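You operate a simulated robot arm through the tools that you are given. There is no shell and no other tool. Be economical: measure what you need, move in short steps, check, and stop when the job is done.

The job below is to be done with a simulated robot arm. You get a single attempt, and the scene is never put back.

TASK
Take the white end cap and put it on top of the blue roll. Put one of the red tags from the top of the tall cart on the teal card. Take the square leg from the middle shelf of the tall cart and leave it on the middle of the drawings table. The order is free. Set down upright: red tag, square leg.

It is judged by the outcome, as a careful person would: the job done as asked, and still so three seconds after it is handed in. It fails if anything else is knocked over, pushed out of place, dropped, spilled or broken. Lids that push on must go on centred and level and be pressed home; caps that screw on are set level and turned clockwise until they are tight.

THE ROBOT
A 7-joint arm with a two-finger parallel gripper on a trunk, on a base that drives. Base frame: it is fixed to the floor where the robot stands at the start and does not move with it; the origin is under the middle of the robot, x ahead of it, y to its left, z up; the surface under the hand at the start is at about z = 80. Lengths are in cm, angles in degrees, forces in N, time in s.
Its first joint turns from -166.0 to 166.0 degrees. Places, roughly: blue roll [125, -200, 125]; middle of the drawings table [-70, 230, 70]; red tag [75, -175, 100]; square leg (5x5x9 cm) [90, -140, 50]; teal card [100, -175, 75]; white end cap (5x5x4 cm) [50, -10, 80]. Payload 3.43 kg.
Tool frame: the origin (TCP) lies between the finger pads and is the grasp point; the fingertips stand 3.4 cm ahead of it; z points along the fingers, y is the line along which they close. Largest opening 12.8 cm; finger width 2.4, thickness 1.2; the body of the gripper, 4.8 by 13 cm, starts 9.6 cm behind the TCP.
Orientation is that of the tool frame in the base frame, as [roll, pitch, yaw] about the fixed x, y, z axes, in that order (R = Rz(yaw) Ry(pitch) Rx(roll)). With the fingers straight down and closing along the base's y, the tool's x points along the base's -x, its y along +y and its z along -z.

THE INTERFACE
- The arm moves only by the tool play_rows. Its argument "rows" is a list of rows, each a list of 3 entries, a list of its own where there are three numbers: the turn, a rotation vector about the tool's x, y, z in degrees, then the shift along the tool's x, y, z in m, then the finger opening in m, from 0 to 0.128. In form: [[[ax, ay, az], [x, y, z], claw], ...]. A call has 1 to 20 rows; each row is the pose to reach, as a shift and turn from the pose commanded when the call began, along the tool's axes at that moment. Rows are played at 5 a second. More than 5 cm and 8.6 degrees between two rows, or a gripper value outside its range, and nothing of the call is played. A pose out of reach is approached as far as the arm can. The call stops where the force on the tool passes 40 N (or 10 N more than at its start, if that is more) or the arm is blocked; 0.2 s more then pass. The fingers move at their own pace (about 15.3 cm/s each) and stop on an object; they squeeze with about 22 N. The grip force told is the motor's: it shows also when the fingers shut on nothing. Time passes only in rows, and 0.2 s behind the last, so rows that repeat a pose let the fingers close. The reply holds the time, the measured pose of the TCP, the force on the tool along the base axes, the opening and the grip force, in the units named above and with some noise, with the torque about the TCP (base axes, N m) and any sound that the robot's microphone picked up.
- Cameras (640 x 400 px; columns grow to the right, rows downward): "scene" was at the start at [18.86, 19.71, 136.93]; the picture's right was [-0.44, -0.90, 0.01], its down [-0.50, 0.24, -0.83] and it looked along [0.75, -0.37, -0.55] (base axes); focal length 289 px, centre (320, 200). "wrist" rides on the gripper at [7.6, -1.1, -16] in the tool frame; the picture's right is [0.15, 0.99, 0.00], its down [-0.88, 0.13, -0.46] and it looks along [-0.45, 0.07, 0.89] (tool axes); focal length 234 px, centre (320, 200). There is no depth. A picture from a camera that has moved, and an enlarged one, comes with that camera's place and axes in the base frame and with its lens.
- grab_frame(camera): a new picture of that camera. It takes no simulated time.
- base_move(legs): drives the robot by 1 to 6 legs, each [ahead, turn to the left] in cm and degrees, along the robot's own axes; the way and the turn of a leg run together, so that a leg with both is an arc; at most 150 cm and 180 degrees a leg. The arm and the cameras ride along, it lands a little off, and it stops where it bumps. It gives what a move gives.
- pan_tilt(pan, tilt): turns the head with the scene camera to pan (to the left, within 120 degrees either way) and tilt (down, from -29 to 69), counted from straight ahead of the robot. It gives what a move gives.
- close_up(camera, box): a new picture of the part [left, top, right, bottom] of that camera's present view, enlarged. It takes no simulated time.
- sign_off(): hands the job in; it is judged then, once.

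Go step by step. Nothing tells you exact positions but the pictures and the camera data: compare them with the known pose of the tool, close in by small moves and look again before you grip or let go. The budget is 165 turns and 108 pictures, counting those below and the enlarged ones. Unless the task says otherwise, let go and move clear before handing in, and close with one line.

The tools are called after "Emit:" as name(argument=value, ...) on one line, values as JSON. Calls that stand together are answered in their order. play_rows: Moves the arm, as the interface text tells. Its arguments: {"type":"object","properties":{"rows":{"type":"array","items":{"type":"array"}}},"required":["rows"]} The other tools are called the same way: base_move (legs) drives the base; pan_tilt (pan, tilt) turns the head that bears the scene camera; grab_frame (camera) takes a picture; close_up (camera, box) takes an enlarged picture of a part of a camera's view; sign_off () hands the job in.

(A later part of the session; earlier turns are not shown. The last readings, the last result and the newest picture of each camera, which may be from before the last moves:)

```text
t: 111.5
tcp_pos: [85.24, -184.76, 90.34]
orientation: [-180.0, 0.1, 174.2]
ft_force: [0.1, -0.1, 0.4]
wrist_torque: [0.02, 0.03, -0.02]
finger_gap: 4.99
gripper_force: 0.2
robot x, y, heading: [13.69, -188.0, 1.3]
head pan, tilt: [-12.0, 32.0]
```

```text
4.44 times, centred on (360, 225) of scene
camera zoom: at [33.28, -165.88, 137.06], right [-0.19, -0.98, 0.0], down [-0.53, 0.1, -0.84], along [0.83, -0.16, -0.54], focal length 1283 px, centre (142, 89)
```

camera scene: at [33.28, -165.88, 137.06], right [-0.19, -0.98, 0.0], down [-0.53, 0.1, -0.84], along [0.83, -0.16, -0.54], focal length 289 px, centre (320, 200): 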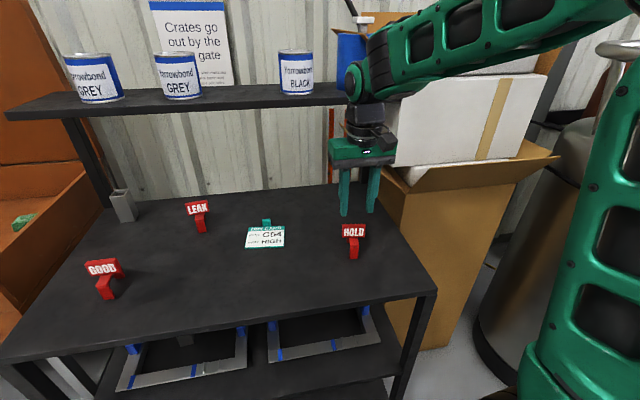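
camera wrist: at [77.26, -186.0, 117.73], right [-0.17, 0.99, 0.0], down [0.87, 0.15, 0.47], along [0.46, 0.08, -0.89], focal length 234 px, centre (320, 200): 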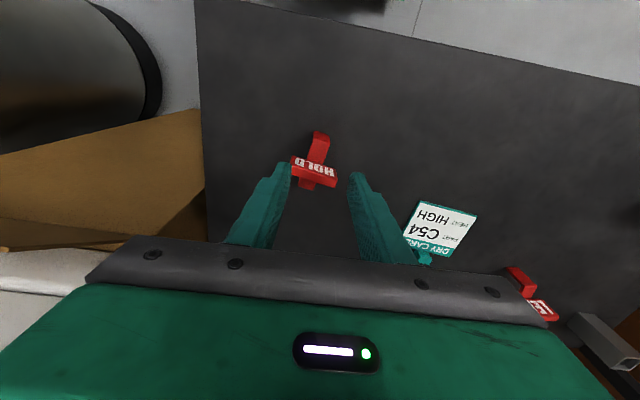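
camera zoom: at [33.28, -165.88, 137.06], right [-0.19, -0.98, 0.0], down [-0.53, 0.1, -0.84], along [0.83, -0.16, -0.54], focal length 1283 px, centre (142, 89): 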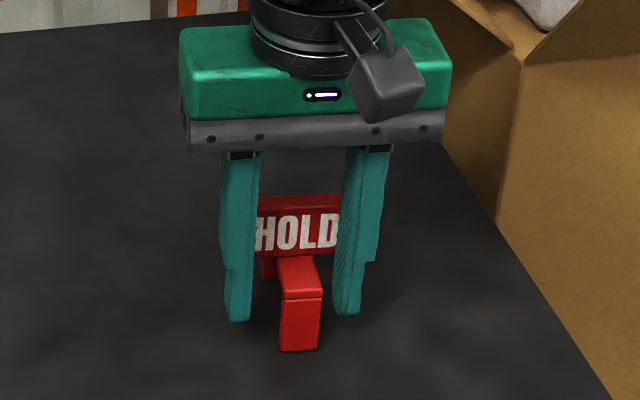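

Emit:
play_rows(rows=[[[0, 0, 0], [0.001, 0, 0.006], 0.05], [[0, 0, 0], [0.001, 0, 0.012], 0.05], [[0, 0, 0], [0.001, 0, 0.012], 0.035], [[0, 0, 0], [0.001, 0, 0.012], 0.02], [[0, 0, 0], [0.001, 0, 0.012], 0.0], [[0, 0, 0], [0.001, 0, 0.012], 0.0], [[0, 0, 0], [0.001, 0, 0.012], 0.0]])

Emit:
play_rows(rows=[[[0, 0, 0], [0, 0, -0.005], 0.0], [[0, 0, 0], [0, 0, -0.015], 0.0], [[0, 0, 0], [0, 0, -0.03], 0.0], [[0, 0, 0], [0, 0, -0.05], 0.0], [[0, 0, 0], [0, 0, -0.07], 0.0]])

Emit:
grab_frame(camera="scene")

Emit:
grab_frame(camera="wrist")

```text
t: 113.1
tcp_pos: [85.13, -184.86, 88.97]
orientation: [179.9, 0.1, 174.3]
ft_force: [0.7, 0.0, 0.0]
wrist_torque: [-0.02, -0.01, -0.01]
finger_gap: 2.14
gripper_force: 22.0
robot x, y, heading: [13.92, -187.96, 1.0]
head pan, tilt: [-12.0, 32.0]
```

```text
t: 114.3
tcp_pos: [85.07, -184.79, 96.28]
orientation: [179.9, 0.0, 174.4]
ft_force: [-0.5, 0.4, -0.2]
wrist_torque: [-0.01, 0.02, 0.02]
finger_gap: 2.17
gripper_force: 21.7
robot x, y, heading: [13.99, -187.99, 1.3]
head pan, tilt: [-12.0, 32.0]
```

```text
32 pictures are left
camera scene: at [33.3, -165.88, 137.05], right [-0.19, -0.98, 0.0], down [-0.53, 0.1, -0.84], along [0.83, -0.16, -0.54], focal length 289 px, centre (320, 200)
```

scene: 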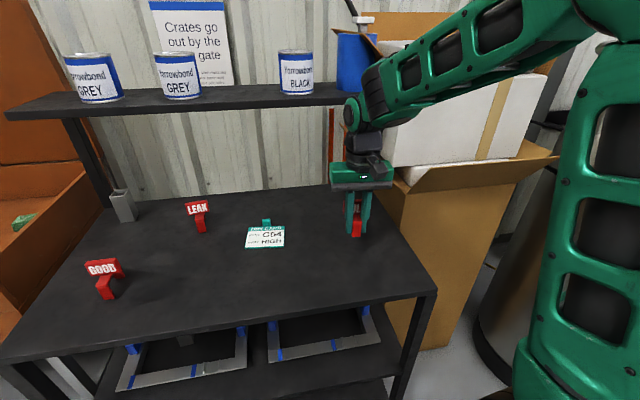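

```text
31 pictures are left
camera wrist: at [77.36, -185.25, 112.24], right [-0.05, 1.0, 0.0], down [0.89, 0.04, 0.46], along [0.46, 0.02, -0.89], focal length 234 px, centre (320, 200)
```

wrist: 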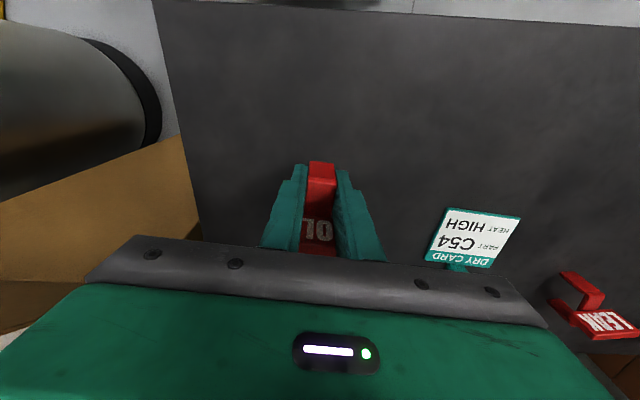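

The tag is held. The card's centre is about [96.8, -162.9], so I'll carry the tag over it.

Emit:
play_rows(rows=[[[0, 0, 0], [-0.012, 0.038, 0], 0.0], [[0, 0, 0], [-0.024, 0.077, 0], 0.0], [[0, 0, 0], [-0.036, 0.115, 0], 0.0], [[0, 0, 0], [-0.048, 0.153, 0], 0.0], [[0, 0, 0], [-0.06, 0.192, 0], 0.0], [[0, 0, 0], [-0.0715, 0.23, 0], 0.0], [[0, 0, 0], [-0.0715, 0.23, 0.02], 0.0], [[0, 0, 0], [-0.0715, 0.23, 0.04], 0.0], [[0, 0, 0], [-0.0715, 0.23, 0.04], 0.0]])

Emit:
close_up(camera="scene", box=[210, 180, 330, 255])

Emit:
grab_frame(camera="wrist")

```text
t: 116.3
tcp_pos: [94.44, -162.62, 92.14]
orientation: [180.0, 0.1, 174.3]
ft_force: [0.1, -0.1, -0.6]
wrist_torque: [-0.01, 0.02, 0.01]
finger_gap: 2.13
gripper_force: 21.9
robot x, y, heading: [14.26, -187.87, 1.0]
head pan, tilt: [-12.0, 32.0]
```

```text
5.33 times, centred on (270, 218) of scene
camera zoom: at [33.29, -165.88, 137.05], right [-0.19, -0.98, 0.0], down [-0.53, 0.1, -0.84], along [0.83, -0.16, -0.54], focal length 1539 px, centre (587, 107)
```

zoom: 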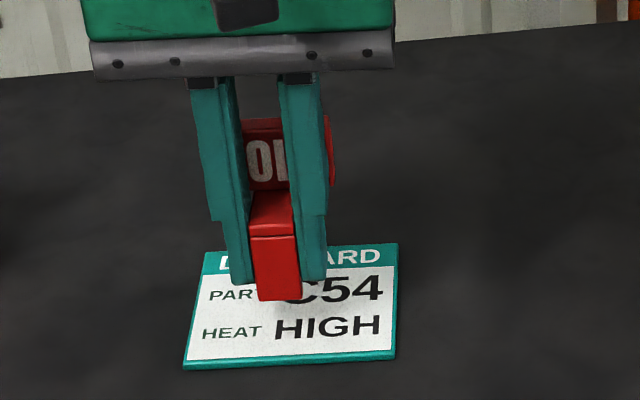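

```text
29 pictures are left
camera wrist: at [86.81, -163.01, 108.11], right [-0.05, 1.0, 0.0], down [0.89, 0.04, 0.46], along [0.46, 0.02, -0.89], focal length 234 px, centre (320, 200)
```

wrist: 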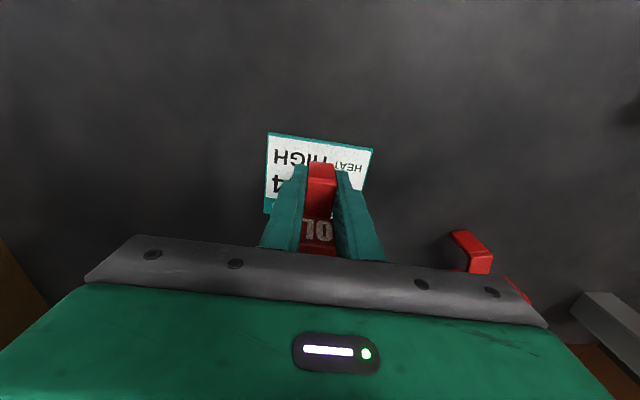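

The tag is well over the card, so I'll lower it gently.

Emit:
play_rows(rows=[[[0, 0, 0], [-0.001, 0, 0.01], 0.0], [[0, 0, 0], [-0.001, 0, 0.018], 0.0], [[0, 0, 0], [-0.001, 0, 0.022], 0.0], [[0, 0, 0], [-0.001, 0, 0.0245], 0.0], [[0, 0, 0], [-0.001, 0, 0.0265], 0.0], [[0, 0, 0], [-0.001, 0, 0.0265], 0.0]])

Emit:
close_up(camera="scene", box=[210, 180, 330, 255])

```text
t: 117.7
tcp_pos: [94.68, -162.5, 89.67]
orientation: [180.0, 0.0, 174.3]
ft_force: [-0.4, -0.4, 1.8]
wrist_torque: [-0.01, 0.03, 0.0]
finger_gap: 2.15
gripper_force: 21.5
robot x, y, heading: [13.92, -188.15, 1.1]
head pan, tilt: [-12.0, 32.0]
```

```text
5.33 times, centred on (270, 218) of scene
camera zoom: at [33.28, -165.88, 137.05], right [-0.19, -0.98, 0.0], down [-0.53, 0.1, -0.84], along [0.83, -0.16, -0.54], focal length 1539 px, centre (587, 107)
```

zoom: 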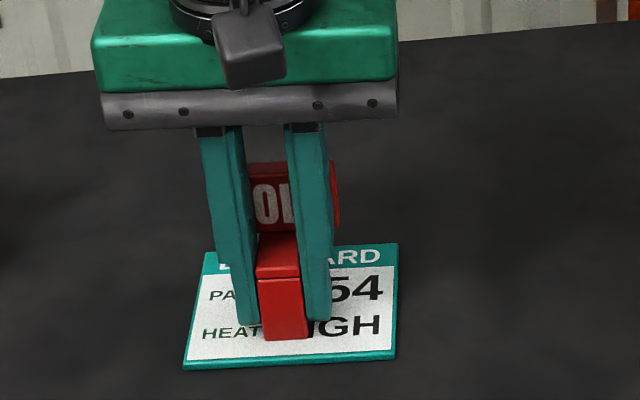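

Emit:
play_rows(rows=[[[0, 0, 0], [0, 0, 0.001], 0.0], [[0, 0, 0], [0, 0, 0.002], 0.0], [[0, 0, 0], [0, 0, 0.002], 0.0]])

```text
t: 118.5
tcp_pos: [94.67, -162.66, 89.48]
orientation: [179.9, 0.2, 174.2]
ft_force: [-0.5, -0.6, 18.4]
wrist_torque: [-0.12, -0.21, 0.01]
finger_gap: 2.16
gripper_force: 22.4
robot x, y, heading: [14.05, -188.33, 1.1]
head pan, tilt: [-12.0, 32.0]
```

The tag is seated on the card. I'll ease off, open to 5 cm (clear of everything) and rise.

Emit:
play_rows(rows=[[[0, 0, 0], [0, 0, -0.0015], 0.0], [[0, 0, 0], [0, 0, -0.0015], 0.02], [[0, 0, 0], [0, 0, -0.0015], 0.03], [[0, 0, 0], [0, 0, -0.0015], 0.05], [[0, 0, 0], [0, 0, -0.0015], 0.05], [[0, 0, 0], [0.001, 0, -0.02], 0.05], [[0, 0, 0], [0.001, 0, -0.05], 0.05], [[0, 0, 0], [0.001, 0, -0.09], 0.05], [[0, 0, 0], [0.001, 0, -0.13], 0.05]])

Emit:
base_move(legs=[[-35, 0]])

Emit:
grab_frame(camera="scene")

```text
t: 120.5
tcp_pos: [94.5, -162.52, 102.36]
orientation: [179.9, 0.2, 174.3]
ft_force: [0.3, -0.5, -0.3]
wrist_torque: [-0.04, 0.02, -0.01]
finger_gap: 5.0
gripper_force: 0.1
robot x, y, heading: [14.32, -188.36, 1.3]
head pan, tilt: [-12.0, 32.0]
```

```text
t: 122.8
tcp_pos: [60.12, -163.5, 102.27]
orientation: [180.0, 0.0, 174.0]
ft_force: [0.2, -0.1, -0.8]
wrist_torque: [0.03, 0.0, -0.01]
finger_gap: 4.99
gripper_force: 0.2
robot x, y, heading: [-20.58, -188.66, 0.9]
head pan, tilt: [-12.0, 32.0]
```

```text
27 pictures are left
camera scene: at [-1.17, -166.57, 137.05], right [-0.19, -0.98, 0.0], down [-0.53, 0.1, -0.84], along [0.82, -0.16, -0.54], focal length 289 px, centre (320, 200)
```

scene: 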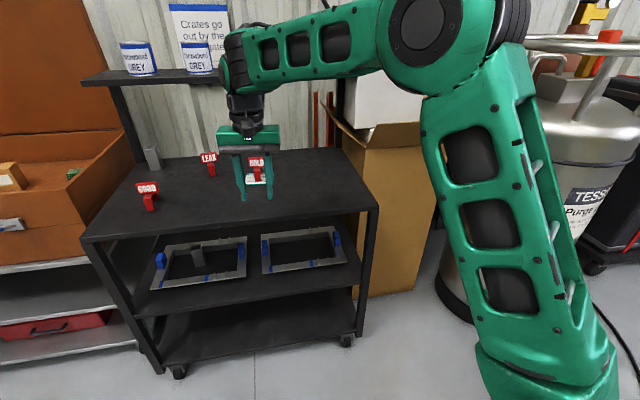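

The tag is on the card. Now the square leg on the middle shelf; I'll look closer.

Emit:
close_up(camera="scene", box=[80, 190, 380, 340])

Emit:
close_up(camera="scene", box=[140, 225, 260, 300])

```text
2.13 times, centred on (230, 265) of scene
camera zoom: at [-1.17, -166.57, 137.05], right [-0.19, -0.98, 0.0], down [-0.53, 0.1, -0.84], along [0.82, -0.16, -0.54], focal length 616 px, centre (512, 61)
```

zoom: 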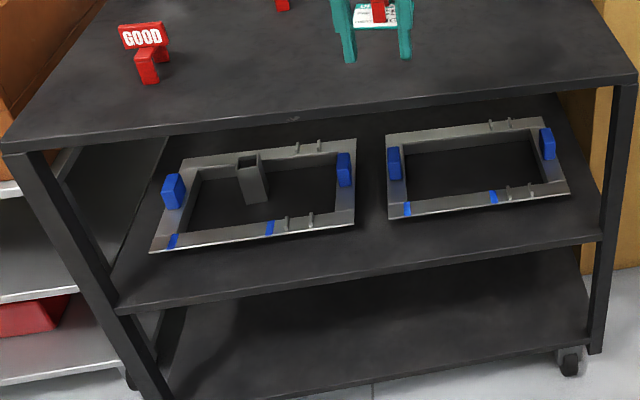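

```text
5.33 times, centred on (200, 262) of scene
camera zoom: at [-1.17, -166.57, 137.05], right [-0.19, -0.98, 0.0], down [-0.53, 0.1, -0.84], along [0.82, -0.16, -0.54], focal length 1539 px, centre (960, -133)
```

zoom: 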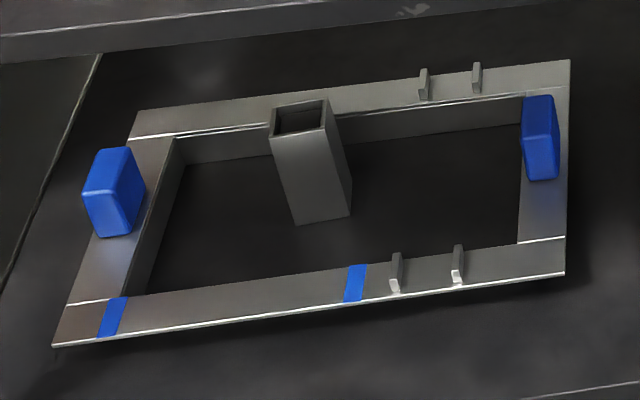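

The middle shelf is at z≈49.6. The leg stands at about [93.6, -134], aligned with the shelf, with its top at z≈58.8 and about 32 cm of headroom. I'll go in from the front with a tool tilted about 70°, so I'll first bring the arm straight ahead and drive in line with the leg.

Emit:
play_rows(rows=[[[0, 0, -1.2], [-0.004, -0.039, 0], 0.07], [[0, 0, -2.4], [-0.008, -0.078, 0], 0.08], [[0, 0, -3.6], [-0.012, -0.117, 0], 0.08], [[0, 0, -4.8], [-0.017, -0.156, 0], 0.08], [[0, 0, -6], [-0.021, -0.195, 0], 0.08], [[0, 0, -6.9], [-0.025, -0.234, 0], 0.08], [[0, 0, -6.9], [-0.025, -0.234, 0], 0.08]])

Emit:
base_move(legs=[[-8, 0], [0, 89], [53.5, 0], [0, -90]])

```text
t: 124.4
tcp_pos: [58.91, -187.15, 103.43]
orientation: [-180.0, 0.8, -179.0]
ft_force: [0.2, 0.4, 0.1]
wrist_torque: [-0.01, -0.01, -0.04]
finger_gap: 8.01
gripper_force: 0.0
robot x, y, heading: [-20.42, -188.6, 0.9]
head pan, tilt: [-12.0, 32.0]
```

```text
t: 136.9
tcp_pos: [50.93, -135.84, 103.26]
orientation: [-180.0, 0.8, 179.1]
ft_force: [-0.4, -0.2, -0.5]
wrist_torque: [0.01, -0.03, 0.03]
finger_gap: 8.01
gripper_force: 0.1
robot x, y, heading: [-28.72, -132.51, -1.3]
head pan, tilt: [-12.0, 32.0]
```

Emit:
play_rows(rows=[[[0, -6, 0], [-0.02, 0.001, 0.03], 0.08], [[0, -12, 0], [-0.04, 0.002, 0.06], 0.08], [[0, -18, 0], [-0.055, 0.003, 0.1], 0.08], [[0, -24, 0], [-0.065, 0.004, 0.14], 0.08], [[0, -30, 0], [-0.073, 0.005, 0.18], 0.08], [[0, -36, 0], [-0.073, 0.006, 0.22], 0.08], [[0, -42, 0], [-0.073, 0.007, 0.26], 0.08], [[0, -48, 0], [-0.073, 0.008, 0.3], 0.08], [[0, -54, 0], [-0.073, 0.009, 0.34], 0.08], [[0, -60, 0], [-0.073, 0.01, 0.38], 0.08], [[0, -65, 0], [-0.073, 0.011, 0.42], 0.08], [[0, -69.2, 0], [-0.073, 0.011, 0.464], 0.08], [[0, -69.2, 0], [-0.073, 0.011, 0.464], 0.08]])

Emit:
grab_frame(camera="wrist")

Emit:
grab_frame(camera="scene")

```text
t: 139.7
tcp_pos: [58.13, -134.67, 57.62]
orientation: [178.1, 70.4, 176.8]
ft_force: [0.2, 1.2, 0.6]
wrist_torque: [0.0, 0.01, -0.05]
finger_gap: 7.99
gripper_force: 0.0
robot x, y, heading: [-28.67, -132.59, -1.4]
head pan, tilt: [-12.0, 32.0]
```

```text
24 pictures are left
camera wrist: at [40.61, -135.47, 55.87], right [-0.03, 0.99, -0.13], down [-0.13, 0.12, 0.98], along [0.99, 0.04, 0.13], focal length 234 px, centre (320, 200)
```

wrist: 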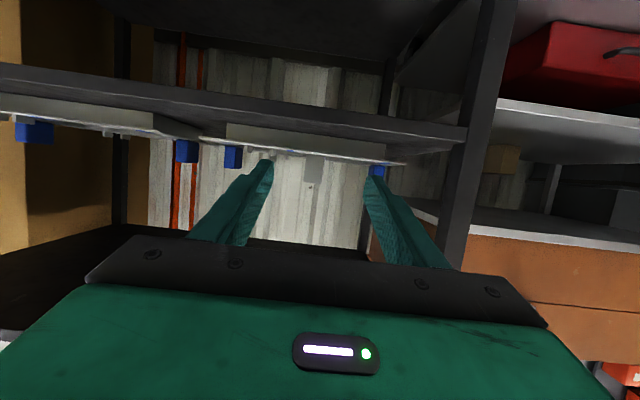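

```text
23 pictures are left
camera scene: at [-8.45, -111.1, 137.05], right [-0.23, -0.97, 0.0], down [-0.53, 0.12, -0.84], along [0.82, -0.19, -0.54], focal length 289 px, centre (320, 200)
```

scene: 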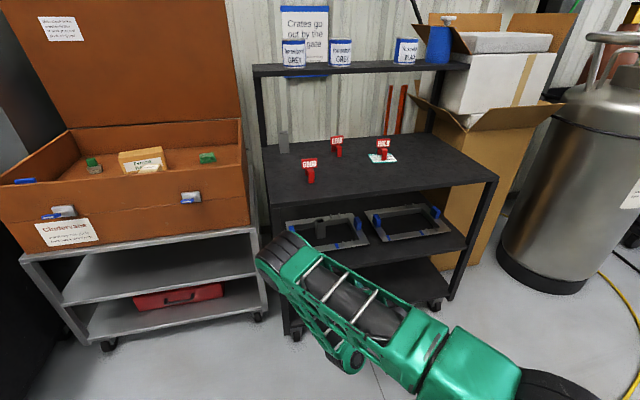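

The arm's joint may be too far forward near cart-top height. I'll zoom in to see where the elbow and hand sit.

Emit:
close_up(camera="scene", box=[220, 200, 460, 390])

```text
2.11 times, centred on (340, 295) of scene
camera zoom: at [-8.45, -111.1, 137.05], right [-0.23, -0.97, 0.0], down [-0.53, 0.12, -0.84], along [0.82, -0.19, -0.54], focal length 608 px, centre (278, 0)
```

zoom: 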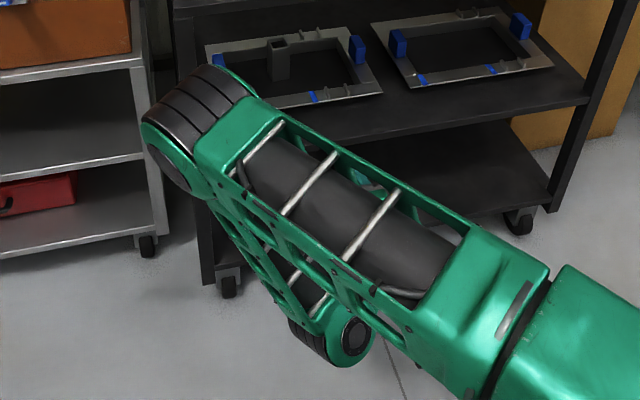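

Emit:
play_rows(rows=[[[0, 0, 0], [-0.011, 0, 0.031], 0.08], [[0, 0, 0], [-0.022, 0, 0.063], 0.08], [[0, 0, 0], [-0.034, 0, 0.094], 0.08], [[0, 0, 0], [-0.034, 0, 0.094], 0.08]])

Emit:
pan_tilt(pan=-25, tilt=40)

Emit:
grab_frame(camera="scene")

```text
t: 140.7
tcp_pos: [68.22, -134.77, 58.17]
orientation: [179.9, 70.7, 179.0]
ft_force: [0.1, 0.6, 0.2]
wrist_torque: [0.0, 0.01, -0.01]
finger_gap: 8.04
gripper_force: 0.1
robot x, y, heading: [-28.34, -132.56, -0.9]
head pan, tilt: [-12.0, 32.0]
```

```text
t: 141.4
tcp_pos: [68.29, -134.77, 58.12]
orientation: [179.9, 70.7, 179.1]
ft_force: [-0.8, 0.5, 0.6]
wrist_torque: [-0.01, 0.01, 0.03]
finger_gap: 7.98
gripper_force: 0.2
robot x, y, heading: [-28.36, -132.95, -0.7]
head pan, tilt: [-25.0, 40.0]
```

```text
21 pictures are left
camera scene: at [-9.54, -112.82, 135.85], right [-0.44, -0.9, 0.01], down [-0.59, 0.28, -0.76], along [0.68, -0.34, -0.65], focal length 289 px, centre (320, 200)
```

scene: 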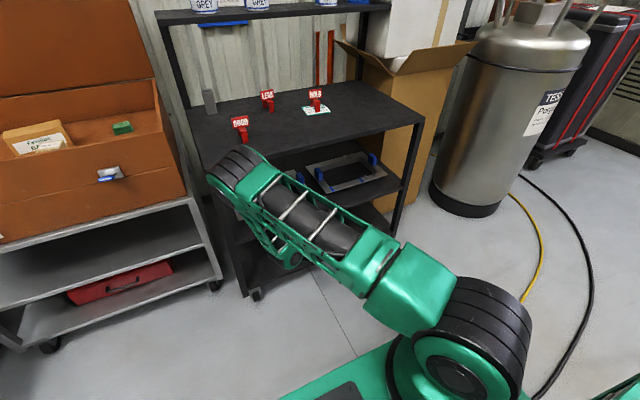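

The elbow sits about 29 cm behind the hand and above cart-top height. If I stretch the arm out further, the forearm will clear the top shelf's edge, so I'll extend into the opening in steps.

Emit:
play_rows(rows=[[[0, 0, 0], [-0.012, 0, 0.04], 0.07], [[0, 0, 0], [-0.025, 0, 0.08], 0.07], [[0, 0, 0], [-0.038, 0, 0.12], 0.07], [[0, 0, 0], [-0.0506, 0, 0.162], 0.07], [[0, 0, 0], [-0.0506, 0, 0.162], 0.07]])

Emit:
grab_frame(camera="scene")

Emit:
grab_frame(camera="wrist")

```text
t: 142.7
tcp_pos: [85.03, -134.97, 57.48]
orientation: [179.8, 70.6, 179.1]
ft_force: [0.2, 0.0, 0.4]
wrist_torque: [-0.04, 0.0, 0.03]
finger_gap: 7.03
gripper_force: 0.0
robot x, y, heading: [-28.61, -132.52, -0.8]
head pan, tilt: [-25.0, 40.0]
```

```text
20 pictures are left
camera scene: at [-9.53, -112.83, 135.85], right [-0.44, -0.9, 0.01], down [-0.59, 0.28, -0.76], along [0.68, -0.34, -0.65], focal length 289 px, centre (320, 200)
```

scene: 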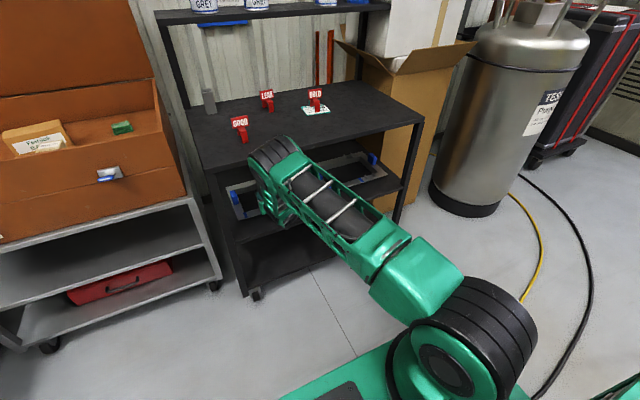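

```text
19 pictures are left
camera wrist: at [67.35, -136.01, 55.66], right [-0.03, 0.99, -0.14], down [-0.14, 0.13, 0.98], along [0.99, 0.05, 0.13], focal length 234 px, centre (320, 200)
```

wrist: 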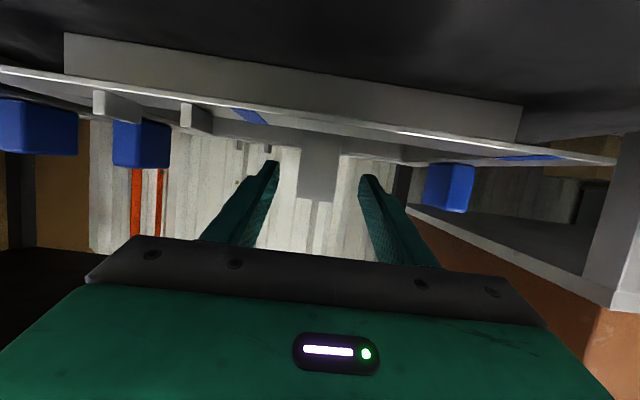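

The leg is centred between the fingers about 6–7 cm ahead. I'll drive forward 7 cm.

Emit:
base_move(legs=[[7, 0]])

Emit:
grab_frame(camera="wrist")

```text
t: 143.7
tcp_pos: [92.14, -135.21, 57.58]
orientation: [179.9, 70.7, 178.9]
ft_force: [0.4, -0.1, 0.3]
wrist_torque: [-0.02, -0.02, 0.01]
finger_gap: 7.01
gripper_force: 0.1
robot x, y, heading: [-21.54, -132.82, -0.9]
head pan, tilt: [-25.0, 40.0]
```

```text
18 pictures are left
camera wrist: at [74.41, -136.22, 55.65], right [-0.03, 0.99, -0.14], down [-0.14, 0.13, 0.98], along [0.99, 0.05, 0.13], focal length 234 px, centre (320, 200)
```

wrist: 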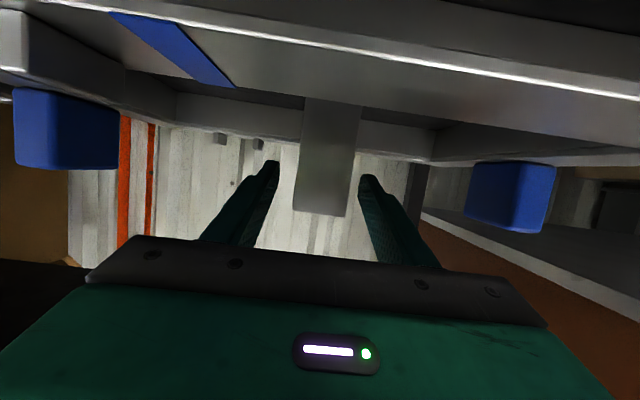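

Emit:
play_rows(rows=[[[0, 0, 0], [-0.001, 0, 0.009], 0.07], [[0, 0, 0], [-0.001, 0, 0.018], 0.07], [[0, 0, 0], [-0.001, 0, 0.018], 0.05], [[0, 0, 0], [-0.001, 0, 0.018], 0.03], [[0, 0, 0], [-0.001, 0, 0.018], 0.0], [[0, 0, 0], [-0.001, 0, 0.018], 0.0], [[0, 0, 0], [-0.001, 0, 0.018], 0.0]])

Emit:
play_rows(rows=[[[0, 0, 0], [-0.005, 0, -0.0018], 0.0], [[0, 0, 0], [-0.014, 0, -0.005], 0.0], [[0, 0, 0], [-0.028, 0, -0.01], 0.0], [[0, 0, 0], [-0.047, 0, -0.017], 0.0], [[0, 0, 0], [-0.047, 0, -0.017], 0.0]])

Emit:
grab_frame(camera="wrist")

```text
t: 145.3
tcp_pos: [93.05, -135.34, 58.64]
orientation: [179.9, 71.4, 178.9]
ft_force: [-1.4, 2.3, 1.3]
wrist_torque: [0.2, 0.1, -0.01]
finger_gap: 4.02
gripper_force: 22.2
robot x, y, heading: [-21.27, -132.5, -0.9]
head pan, tilt: [-25.0, 40.0]
```

```text
t: 146.5
tcp_pos: [92.99, -135.32, 63.53]
orientation: [179.9, 71.4, 179.1]
ft_force: [0.0, 0.3, -2.4]
wrist_torque: [0.02, -0.02, 0.02]
finger_gap: 3.98
gripper_force: 21.8
robot x, y, heading: [-21.11, -132.73, -1.1]
head pan, tilt: [-25.0, 40.0]
```

```text
17 pictures are left
camera wrist: at [75.35, -136.28, 61.33], right [-0.03, 0.99, -0.14], down [-0.15, 0.13, 0.98], along [0.99, 0.05, 0.14], focal length 234 px, centre (320, 200)
```

wrist: 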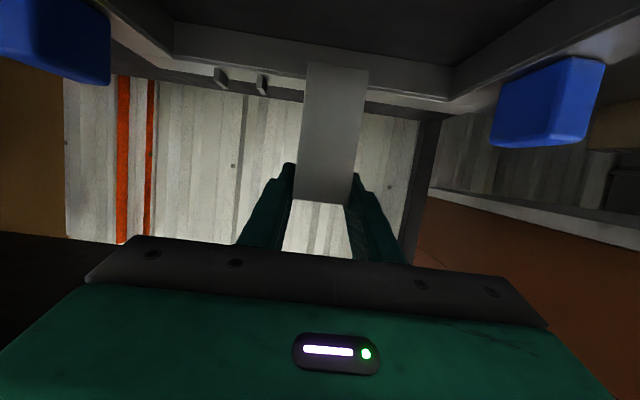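

The leg is held upright and lifted clear of the frame. I'll raise it 1 cm more and back straight out.

Emit:
play_rows(rows=[[[0, 0, 0], [-0.005, 0, -0.0017], 0.0], [[0, 0, 0], [-0.01, 0, -0.0034], 0.0], [[0, 0, 0], [-0.01, 0, -0.0034], 0.0]])

Emit:
base_move(legs=[[-45, 0]])

Emit:
grab_frame(camera="scene")

```text
t: 147.3
tcp_pos: [93.03, -135.44, 64.61]
orientation: [179.8, 71.6, 179.0]
ft_force: [0.5, 0.1, -1.4]
wrist_torque: [0.02, 0.0, 0.0]
finger_gap: 4.01
gripper_force: 22.0
robot x, y, heading: [-21.31, -132.71, -0.8]
head pan, tilt: [-25.0, 40.0]
```

```text
t: 150.0
tcp_pos: [47.84, -134.83, 64.63]
orientation: [179.9, 71.5, 178.9]
ft_force: [-0.2, 0.3, -1.9]
wrist_torque: [-0.01, 0.02, 0.0]
finger_gap: 3.99
gripper_force: 21.9
robot x, y, heading: [-66.73, -132.0, -0.8]
head pan, tilt: [-25.0, 40.0]
```

```text
16 pictures are left
camera scene: at [-47.56, -112.15, 135.85], right [-0.44, -0.9, 0.01], down [-0.59, 0.28, -0.76], along [0.68, -0.34, -0.65], focal length 289 px, centre (320, 200)
```

scene: 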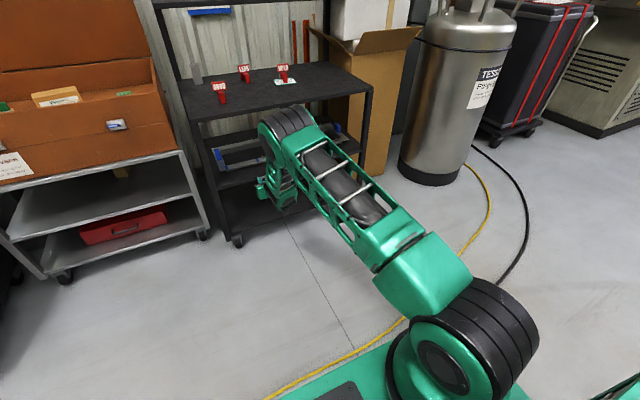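

Clear of the cart with the leg in hand. I'll raise it and draw it in, then turn toward the drawings table and look.

Emit:
play_rows(rows=[[[0, 0, 0], [-0.03, 0, -0.026], 0.0], [[0, 0, 0], [-0.06, 0, -0.052], 0.0], [[0, 0, 0], [-0.09, 0, -0.078], 0.0], [[0, 0, 0], [-0.12, 0, -0.104], 0.0], [[0, 0, 0], [-0.15, 0, -0.13], 0.0], [[0, 0, 0], [-0.18, 0, -0.156], 0.0], [[0, 0, 0], [-0.213, 0, -0.182], 0.0], [[0, 0, 0], [-0.246, 0, -0.209], 0.0]])

Emit:
base_move(legs=[[0, 91]])

Emit:
pan_tilt(pan=0, tilt=18)

Emit:
grab_frame(camera="scene")

```text
t: 151.8
tcp_pos: [34.65, -134.66, 95.7]
orientation: [179.8, 72.1, 178.9]
ft_force: [-0.1, -0.4, -2.3]
wrist_torque: [-0.01, -0.1, -0.01]
finger_gap: 3.97
gripper_force: 22.1
robot x, y, heading: [-66.66, -131.74, -1.3]
head pan, tilt: [-25.0, 40.0]
```

```text
t: 156.7
tcp_pos: [-67.77, -30.79, 95.85]
orientation: [179.9, 72.2, -88.8]
ft_force: [0.8, -0.8, -0.8]
wrist_torque: [-0.02, 0.0, 0.02]
finger_gap: 3.98
gripper_force: 22.1
robot x, y, heading: [-63.57, -131.82, 91.2]
head pan, tilt: [-25.0, 40.0]
```

```text
t: 157.6
tcp_pos: [-67.61, -31.93, 97.04]
orientation: [180.0, 72.9, -88.8]
ft_force: [-1.3, -1.2, -2.6]
wrist_torque: [-0.01, -0.03, 0.0]
finger_gap: 3.99
gripper_force: 22.4
robot x, y, heading: [-63.33, -131.74, 91.2]
head pan, tilt: [0.0, 18.0]
```

```text
15 pictures are left
camera scene: at [-87.32, -111.85, 139.28], right [1.0, 0.02, 0.0], down [0.01, -0.32, -0.95], along [-0.02, 0.95, -0.32], focal length 289 px, centre (320, 200)
```

scene: 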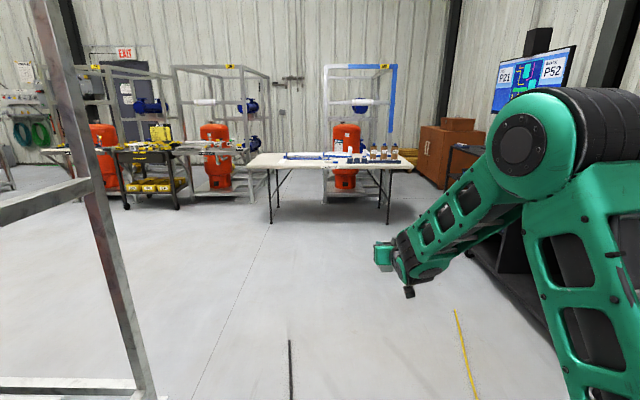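

The drawings table is the light trestle table ahead, with papers and jars on it. I'll drive most of the way and look again.

Emit:
base_move(legs=[[100, 0], [80, 0]])

Emit:
pan_tilt(pan=0, tilt=25)

Emit:
grab_frame(camera="scene")

```text
t: 166.8
tcp_pos: [-73.7, 149.06, 97.08]
orientation: [179.9, 73.0, -88.2]
ft_force: [0.2, 0.3, -1.8]
wrist_torque: [-0.01, 0.0, -0.01]
finger_gap: 3.99
gripper_force: 22.7
robot x, y, heading: [-68.28, 49.46, 91.6]
head pan, tilt: [0.0, 18.0]
```

```text
t: 167.5
tcp_pos: [-73.6, 147.72, 98.4]
orientation: [179.9, 73.6, -88.2]
ft_force: [0.7, 0.1, -1.0]
wrist_torque: [-0.02, -0.02, -0.02]
finger_gap: 4.0
gripper_force: 21.9
robot x, y, heading: [-68.06, 49.32, 91.6]
head pan, tilt: [0.0, 25.0]
```

```text
14 pictures are left
camera scene: at [-92.32, 68.69, 138.16], right [1.0, 0.03, 0.0], down [0.01, -0.43, -0.9], along [-0.03, 0.9, -0.43], focal length 289 px, centre (320, 200)
```

scene: 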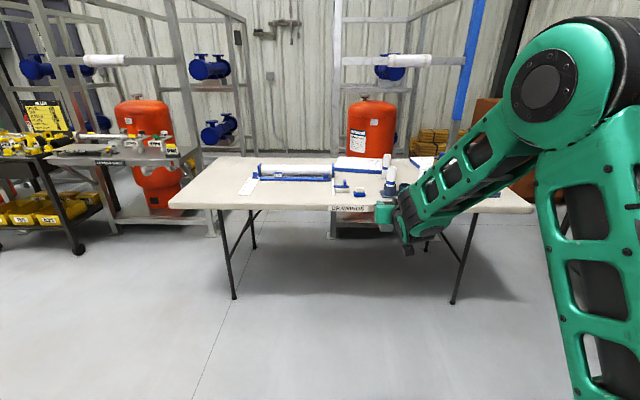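

The table top is at z≈70, spanning about x -177…14 and y 205…288, so the middle is near [-80, 245]. I'll zoom in to see what lies there.

Emit:
close_up(camera="scene", box=[230, 140, 450, 220])

```text
2.91 times, centred on (340, 180) of scene
camera zoom: at [-92.32, 68.69, 138.16], right [1.0, 0.03, 0.0], down [0.01, -0.43, -0.9], along [-0.03, 0.9, -0.43], focal length 840 px, centre (262, 258)
```

zoom: 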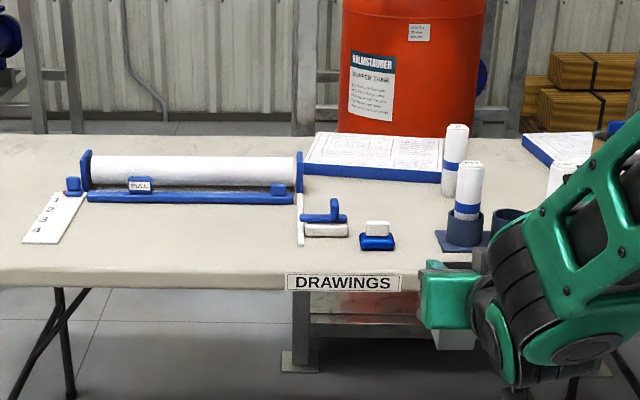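

The label shows the table's centre at x≈-82. There's a bare patch at about [-73, 245] in the middle, behind the eraser and right of the bracket, so I'll drive in at a safe height and look.

Emit:
base_move(legs=[[0, -1.6], [88, 0]])

Emit:
pan_tilt(pan=-8, tilt=35)

Emit:
grab_frame(camera="scene")

Emit:
grab_frame(camera="wrist")

```text
t: 172.5
tcp_pos: [-70.12, 234.63, 98.35]
orientation: [-180.0, 73.5, -90.2]
ft_force: [-0.4, 0.1, -1.2]
wrist_torque: [-0.01, -0.02, 0.03]
finger_gap: 3.98
gripper_force: 21.6
robot x, y, heading: [-68.12, 135.78, 89.6]
head pan, tilt: [0.0, 25.0]
```

```text
t: 173.2
tcp_pos: [-70.04, 233.32, 99.53]
orientation: [180.0, 74.4, -90.2]
ft_force: [0.1, 0.3, -1.3]
wrist_torque: [-0.04, 0.0, -0.01]
finger_gap: 3.98
gripper_force: 21.7
robot x, y, heading: [-68.25, 135.83, 89.6]
head pan, tilt: [-8.0, 35.0]
```

```text
12 pictures are left
camera scene: at [-90.27, 155.73, 136.59], right [0.99, -0.14, 0.0], down [-0.08, -0.58, -0.81], along [0.12, 0.8, -0.58], focal length 289 px, centre (320, 200)
```

scene: 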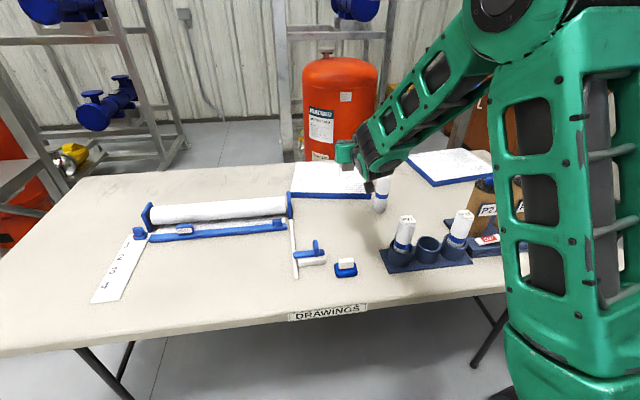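

```text
11 pictures are left
camera wrist: at [-68.99, 215.93, 96.52], right [-0.99, -0.04, -0.14], down [-0.13, -0.2, 0.97], along [-0.06, 0.98, 0.19], focal length 234 px, centre (320, 200)
```

wrist: 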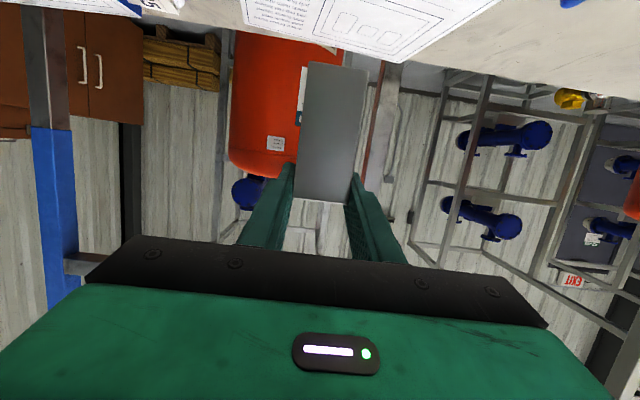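

The table's centre works out to about [-82, 238], and the bare patch around [-75.5, 242] is clear of the bracket, eraser and book. I'll move over it, restoring the leg to vertical on the way.

Emit:
play_rows(rows=[[[0, 0.6, 0], [0.01, 0.015, 0.02], 0.0], [[0, 1.2, 0], [0.02, 0.03, 0.045], 0.0], [[0, 1.8, 0], [0.04, 0.045, 0.07], 0.0], [[0, 2.4, 0], [0.07, 0.055, 0.09], 0.0], [[0, 3, 0], [0.1, 0.055, 0.1], 0.0], [[0, 3, 0], [0.125, 0.055, 0.109], 0.0], [[0, 3, 0], [0.125, 0.055, 0.109], 0.0]])

Emit:
close_up(camera="scene", box=[240, 140, 440, 290])

Emit:
grab_frame(camera="wrist")

```text
t: 174.8
tcp_pos: [-75.47, 240.63, 84.79]
orientation: [179.9, 71.6, -90.2]
ft_force: [-0.8, 1.7, 17.1]
wrist_torque: [0.41, -0.08, 0.08]
finger_gap: 3.94
gripper_force: 22.5
robot x, y, heading: [-68.25, 135.54, 89.7]
head pan, tilt: [-8.0, 35.0]
```

```text
2.67 times, centred on (340, 215) of scene
camera zoom: at [-90.26, 155.65, 136.6], right [0.99, -0.14, 0.0], down [-0.08, -0.58, -0.81], along [0.12, 0.8, -0.58], focal length 770 px, centre (267, 160)
```

zoom: 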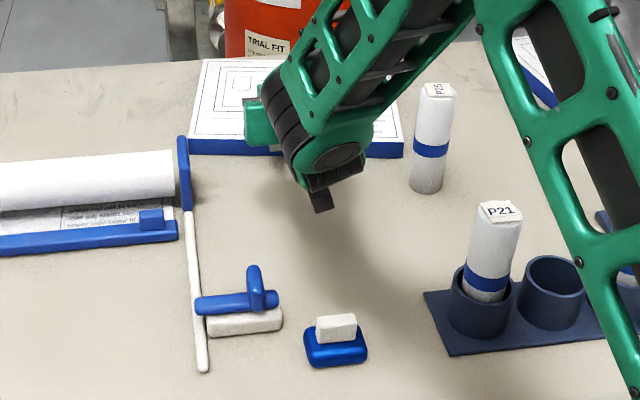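

```text
9 pictures are left
camera wrist: at [-74.39, 223.01, 82.6], right [-0.99, -0.04, -0.14], down [-0.13, -0.15, 0.98], along [-0.07, 0.99, 0.15], focal length 234 px, centre (320, 200)
```

wrist: 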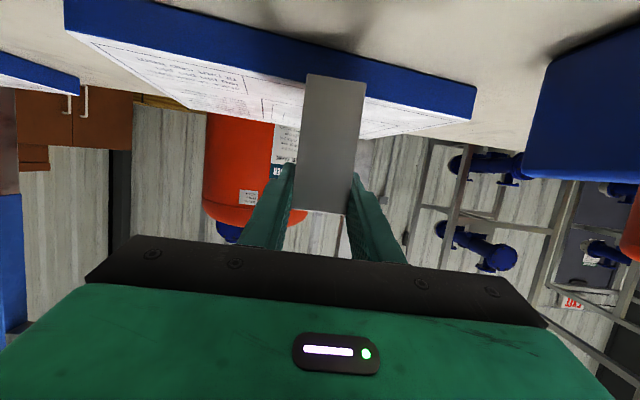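

I feel an unexpected 17 N upward, so the leg's foot may already be touching something. I'll zoom in before doing anything.

Emit:
close_up(camera="wrist", box=[240, 30, 420, 150])

```text
3.33 times, centred on (330, 90) of wrist
camera zoom: at [-74.39, 223.01, 82.6], right [-0.99, -0.04, -0.14], down [-0.13, -0.15, 0.98], along [-0.07, 0.99, 0.15], focal length 781 px, centre (287, 567)
```

zoom: 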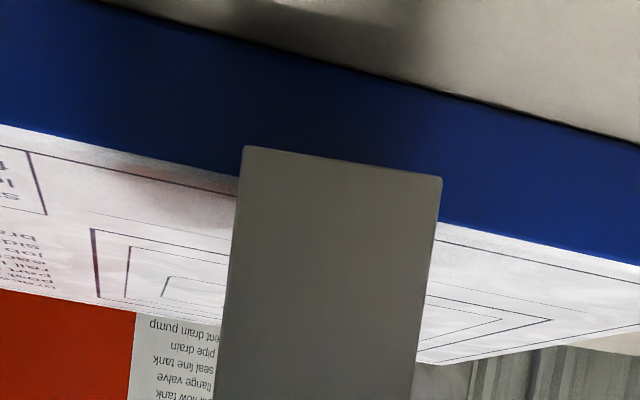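

The leg's foot is resting on the front edge of the drawing pad, so the table is nearer z≈74. I'll lift straight up and move about 7 cm toward me over bare table.

Emit:
play_rows(rows=[[[0, 0, 0], [-0.01, 0, -0.003], 0.0], [[0, 0, 0], [-0.025, 0, -0.008], 0.0], [[0, 0, 0], [-0.017, 0, -0.032], 0.0], [[0, 0, 0], [-0.006, 0, -0.056], 0.0], [[0, 0, 0], [-0.001, 0, -0.074], 0.0], [[0, 0, 0], [-0.001, 0, -0.074], 0.0]])

Emit:
grab_frame(camera="wrist")

Emit:
close_up(camera="scene", box=[240, 140, 440, 290])

```text
t: 176.2
tcp_pos: [-75.55, 233.62, 86.99]
orientation: [-180.0, 71.2, -90.1]
ft_force: [-0.9, -0.5, -2.0]
wrist_torque: [0.0, 0.03, 0.0]
finger_gap: 3.99
gripper_force: 21.5
robot x, y, heading: [-68.31, 135.83, 89.7]
head pan, tilt: [-8.0, 35.0]
```

```text
7 pictures are left
camera wrist: at [-74.46, 216.01, 84.86], right [-0.99, -0.04, -0.14], down [-0.13, -0.15, 0.98], along [-0.06, 0.99, 0.14], focal length 234 px, centre (320, 200)
```

wrist: 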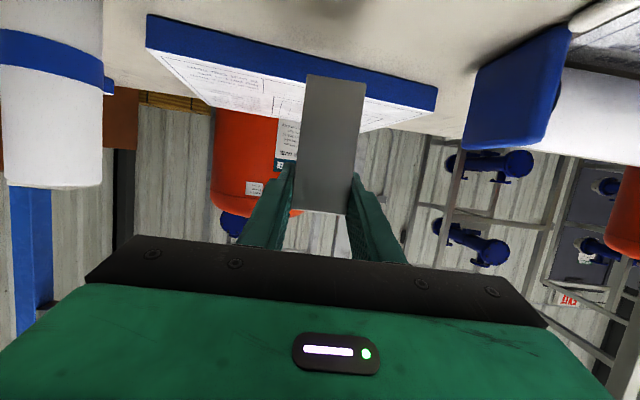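

```text
2.67 times, centred on (340, 215) of scene
camera zoom: at [-90.26, 155.74, 136.59], right [0.99, -0.14, 0.0], down [-0.08, -0.58, -0.81], along [0.12, 0.8, -0.58], focal length 770 px, centre (267, 160)
```

zoom: 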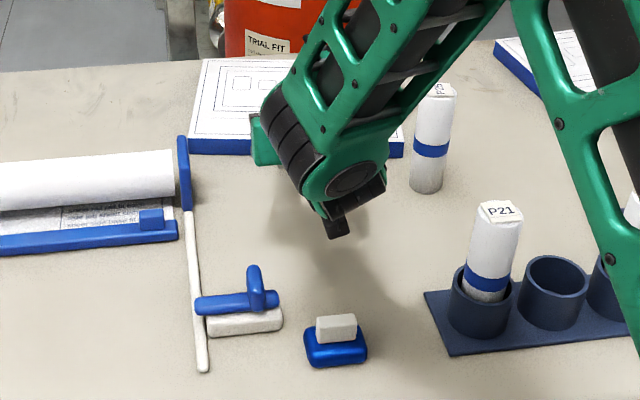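

The pad hasn't moved and the leg is over bare table. I'll lower in small steps until it touches.

Emit:
play_rows(rows=[[[0, 0, 0], [0.0142, 0, 0.0048], 0.0], [[0, 0, 0], [0.0284, 0, 0.0097], 0.0], [[0, 0, 0], [0.0331, 0, 0.0113], 0.0], [[0, 0, 0], [0.0331, 0, 0.0113], 0.0]])

Emit:
close_up(camera="wrist", box=[230, 20, 430, 150])

```text
t: 177.2
tcp_pos: [-75.49, 233.5, 83.6]
orientation: [180.0, 71.3, -90.1]
ft_force: [-0.4, -0.5, -1.7]
wrist_torque: [-0.02, -0.01, -0.04]
finger_gap: 3.98
gripper_force: 22.2
robot x, y, heading: [-67.8, 135.77, 89.5]
head pan, tilt: [-8.0, 35.0]
```

```text
3.08 times, centred on (330, 85) of wrist
camera zoom: at [-74.45, 216.03, 81.4], right [-0.99, -0.05, -0.14], down [-0.13, -0.15, 0.98], along [-0.07, 0.99, 0.14], focal length 720 px, centre (289, 554)
```

zoom: 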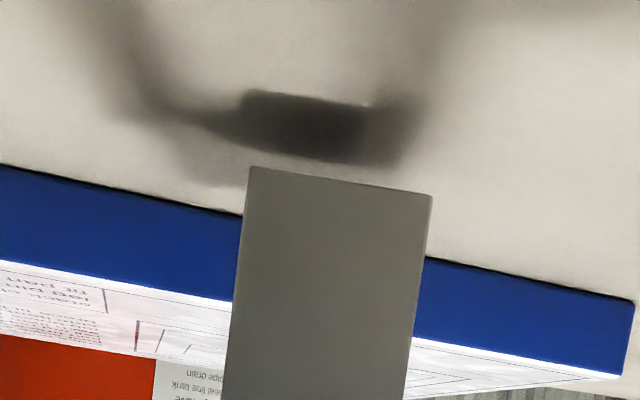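

Emit:
play_rows(rows=[[[0, 0, 0], [0.0019, 0, 0.0006], 0.0], [[0, 0, 0], [0.0038, 0, 0.0013], 0.0], [[0, 0, 0], [0.0057, 0, 0.0019], 0.0], [[0, 0, 0], [0.0076, 0, 0.0026], 0.0], [[0, 0, 0], [0.0076, 0, 0.0026], 0.0]])

```text
t: 178.4
tcp_pos: [-75.56, 233.7, 82.68]
orientation: [-180.0, 71.2, -90.0]
ft_force: [0.3, -0.5, -0.8]
wrist_torque: [-0.02, 0.0, 0.02]
finger_gap: 4.0
gripper_force: 21.4
robot x, y, heading: [-68.05, 135.99, 89.5]
head pan, tilt: [-8.0, 35.0]
```

Emit:
play_rows(rows=[[[0, 0, 0], [0.0019, 0, 0.0006], 0.0], [[0, 0, 0], [0.0038, 0, 0.0013], 0.0], [[0, 0, 0], [0.0038, 0, 0.0013], 0.0]])

Emit:
close_up(camera="wrist", box=[230, 20, 430, 150])

```text
t: 179.2
tcp_pos: [-75.55, 233.7, 82.43]
orientation: [-180.0, 71.3, -90.0]
ft_force: [0.0, -0.1, -1.2]
wrist_torque: [-0.03, -0.02, -0.02]
finger_gap: 4.01
gripper_force: 22.3
robot x, y, heading: [-68.15, 135.97, 89.8]
head pan, tilt: [-8.0, 35.0]
```

```text
3.08 times, centred on (330, 85) of wrist
camera zoom: at [-74.45, 215.99, 80.23], right [-0.99, -0.05, -0.14], down [-0.13, -0.15, 0.98], along [-0.07, 0.99, 0.14], focal length 720 px, centre (289, 554)
```

zoom: 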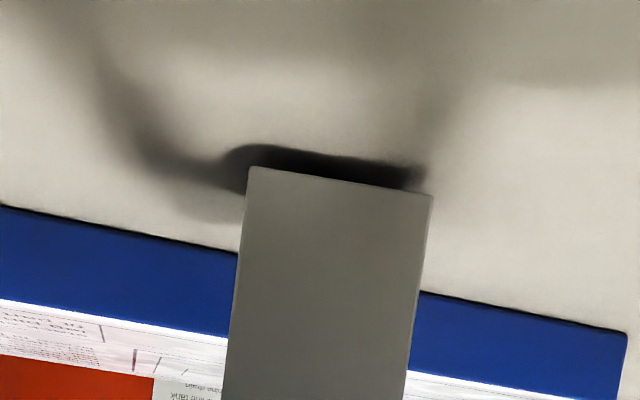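

About half a centimetre is left, judging by the shadow.

Emit:
play_rows(rows=[[[0, 0, 0], [0.0014, 0, 0.0005], 0.0], [[0, 0, 0], [0.0028, 0, 0.001], 0.0], [[0, 0, 0], [0.0042, 0, 0.0014], 0.0], [[0, 0, 0], [0.0042, 0, 0.0014], 0.0]])

```text
t: 180.2
tcp_pos: [-75.49, 233.65, 81.83]
orientation: [-180.0, 71.3, -90.1]
ft_force: [0.5, -0.4, -2.1]
wrist_torque: [-0.01, 0.01, -0.01]
finger_gap: 3.99
gripper_force: 21.7
robot x, y, heading: [-67.93, 136.1, 89.8]
head pan, tilt: [-8.0, 35.0]
```

Emit:
play_rows(rows=[[[0, 0, 0], [0.001, 0, 0.0003], 0.0], [[0, 0, 0], [0.002, 0, 0.0007], 0.0], [[0, 0, 0], [0.002, 0, 0.0007], 0.0]])

```text
t: 181.0
tcp_pos: [-75.55, 233.71, 81.81]
orientation: [179.9, 71.5, -90.1]
ft_force: [0.0, -3.3, 12.5]
wrist_torque: [-0.39, 0.01, 0.04]
finger_gap: 3.96
gripper_force: 22.1
robot x, y, heading: [-68.01, 135.85, 89.6]
head pan, tilt: [-8.0, 35.0]
```

Contact. I'll open slowly so it can settle, and check.

Emit:
play_rows(rows=[[[0, 0, 0], [-0.0005, 0, -0.0002], 0.035], [[0, 0, 0], [-0.0005, 0, -0.0002], 0.042], [[0, 0, 0], [-0.0005, 0, -0.0002], 0.048], [[0, 0, 0], [-0.0005, 0, -0.0002], 0.055], [[0, 0, 0], [-0.0005, 0, -0.0002], 0.07]])

Emit:
grab_frame(camera="wrist")

```text
t: 182.2
tcp_pos: [-75.54, 233.81, 81.78]
orientation: [179.9, 71.3, -90.1]
ft_force: [-0.6, 0.0, 0.1]
wrist_torque: [0.01, 0.01, 0.0]
finger_gap: 7.0
gripper_force: 0.1
robot x, y, heading: [-68.36, 135.93, 89.5]
head pan, tilt: [-8.0, 35.0]
```

```text
3 pictures are left
camera wrist: at [-74.5, 216.04, 79.63], right [-0.99, -0.05, -0.14], down [-0.13, -0.15, 0.98], along [-0.07, 0.99, 0.14], focal length 234 px, centre (320, 200)
```

wrist: 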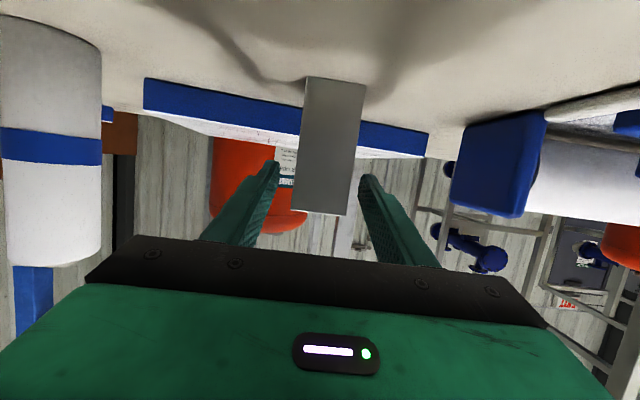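

The leg stands upright with the fingers clear of it. I'll rise straight up first to avoid the eraser, then draw back.

Emit:
play_rows(rows=[[[0, 0, 0], [-0.014, 0, -0.005], 0.07], [[0, 0, 0], [-0.033, 0, -0.011], 0.07], [[0, 0, 0], [-0.057, 0, -0.019], 0.07], [[0, 0, 0], [-0.085, 0, -0.029], 0.07], [[0, 0, 0], [-0.115, 0, -0.04], 0.07], [[0, 0, 0], [-0.13, 0, -0.07], 0.07]])

Emit:
base_move(legs=[[-30, 0]])

Emit:
grab_frame(camera="scene")

```text
t: 183.6
tcp_pos: [-75.51, 231.13, 96.13]
orientation: [179.9, 71.3, -90.3]
ft_force: [0.1, -0.5, -0.1]
wrist_torque: [0.06, -0.02, 0.0]
finger_gap: 7.02
gripper_force: 0.0
robot x, y, heading: [-68.19, 136.02, 89.9]
head pan, tilt: [-8.0, 35.0]
```

```text
t: 185.7
tcp_pos: [-75.52, 200.81, 96.25]
orientation: [-179.9, 71.6, -90.4]
ft_force: [0.1, 0.4, 0.6]
wrist_torque: [-0.01, 0.01, 0.05]
finger_gap: 7.0
gripper_force: 0.1
robot x, y, heading: [-68.51, 105.23, 89.4]
head pan, tilt: [-8.0, 35.0]
```

```text
2 pictures are left
camera scene: at [-90.42, 125.35, 136.59], right [0.99, -0.15, 0.0], down [-0.08, -0.58, -0.81], along [0.12, 0.8, -0.58], focal length 289 px, centre (320, 200)
```

scene: 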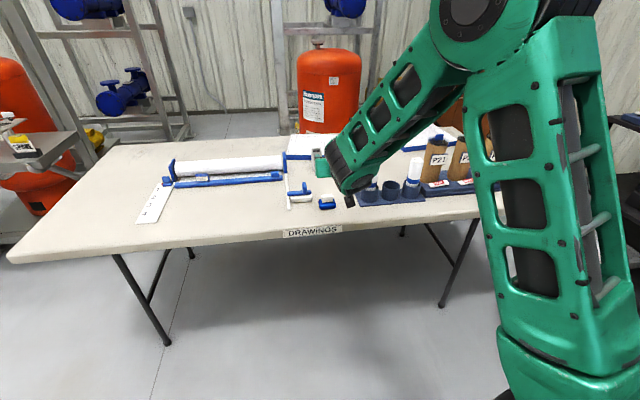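

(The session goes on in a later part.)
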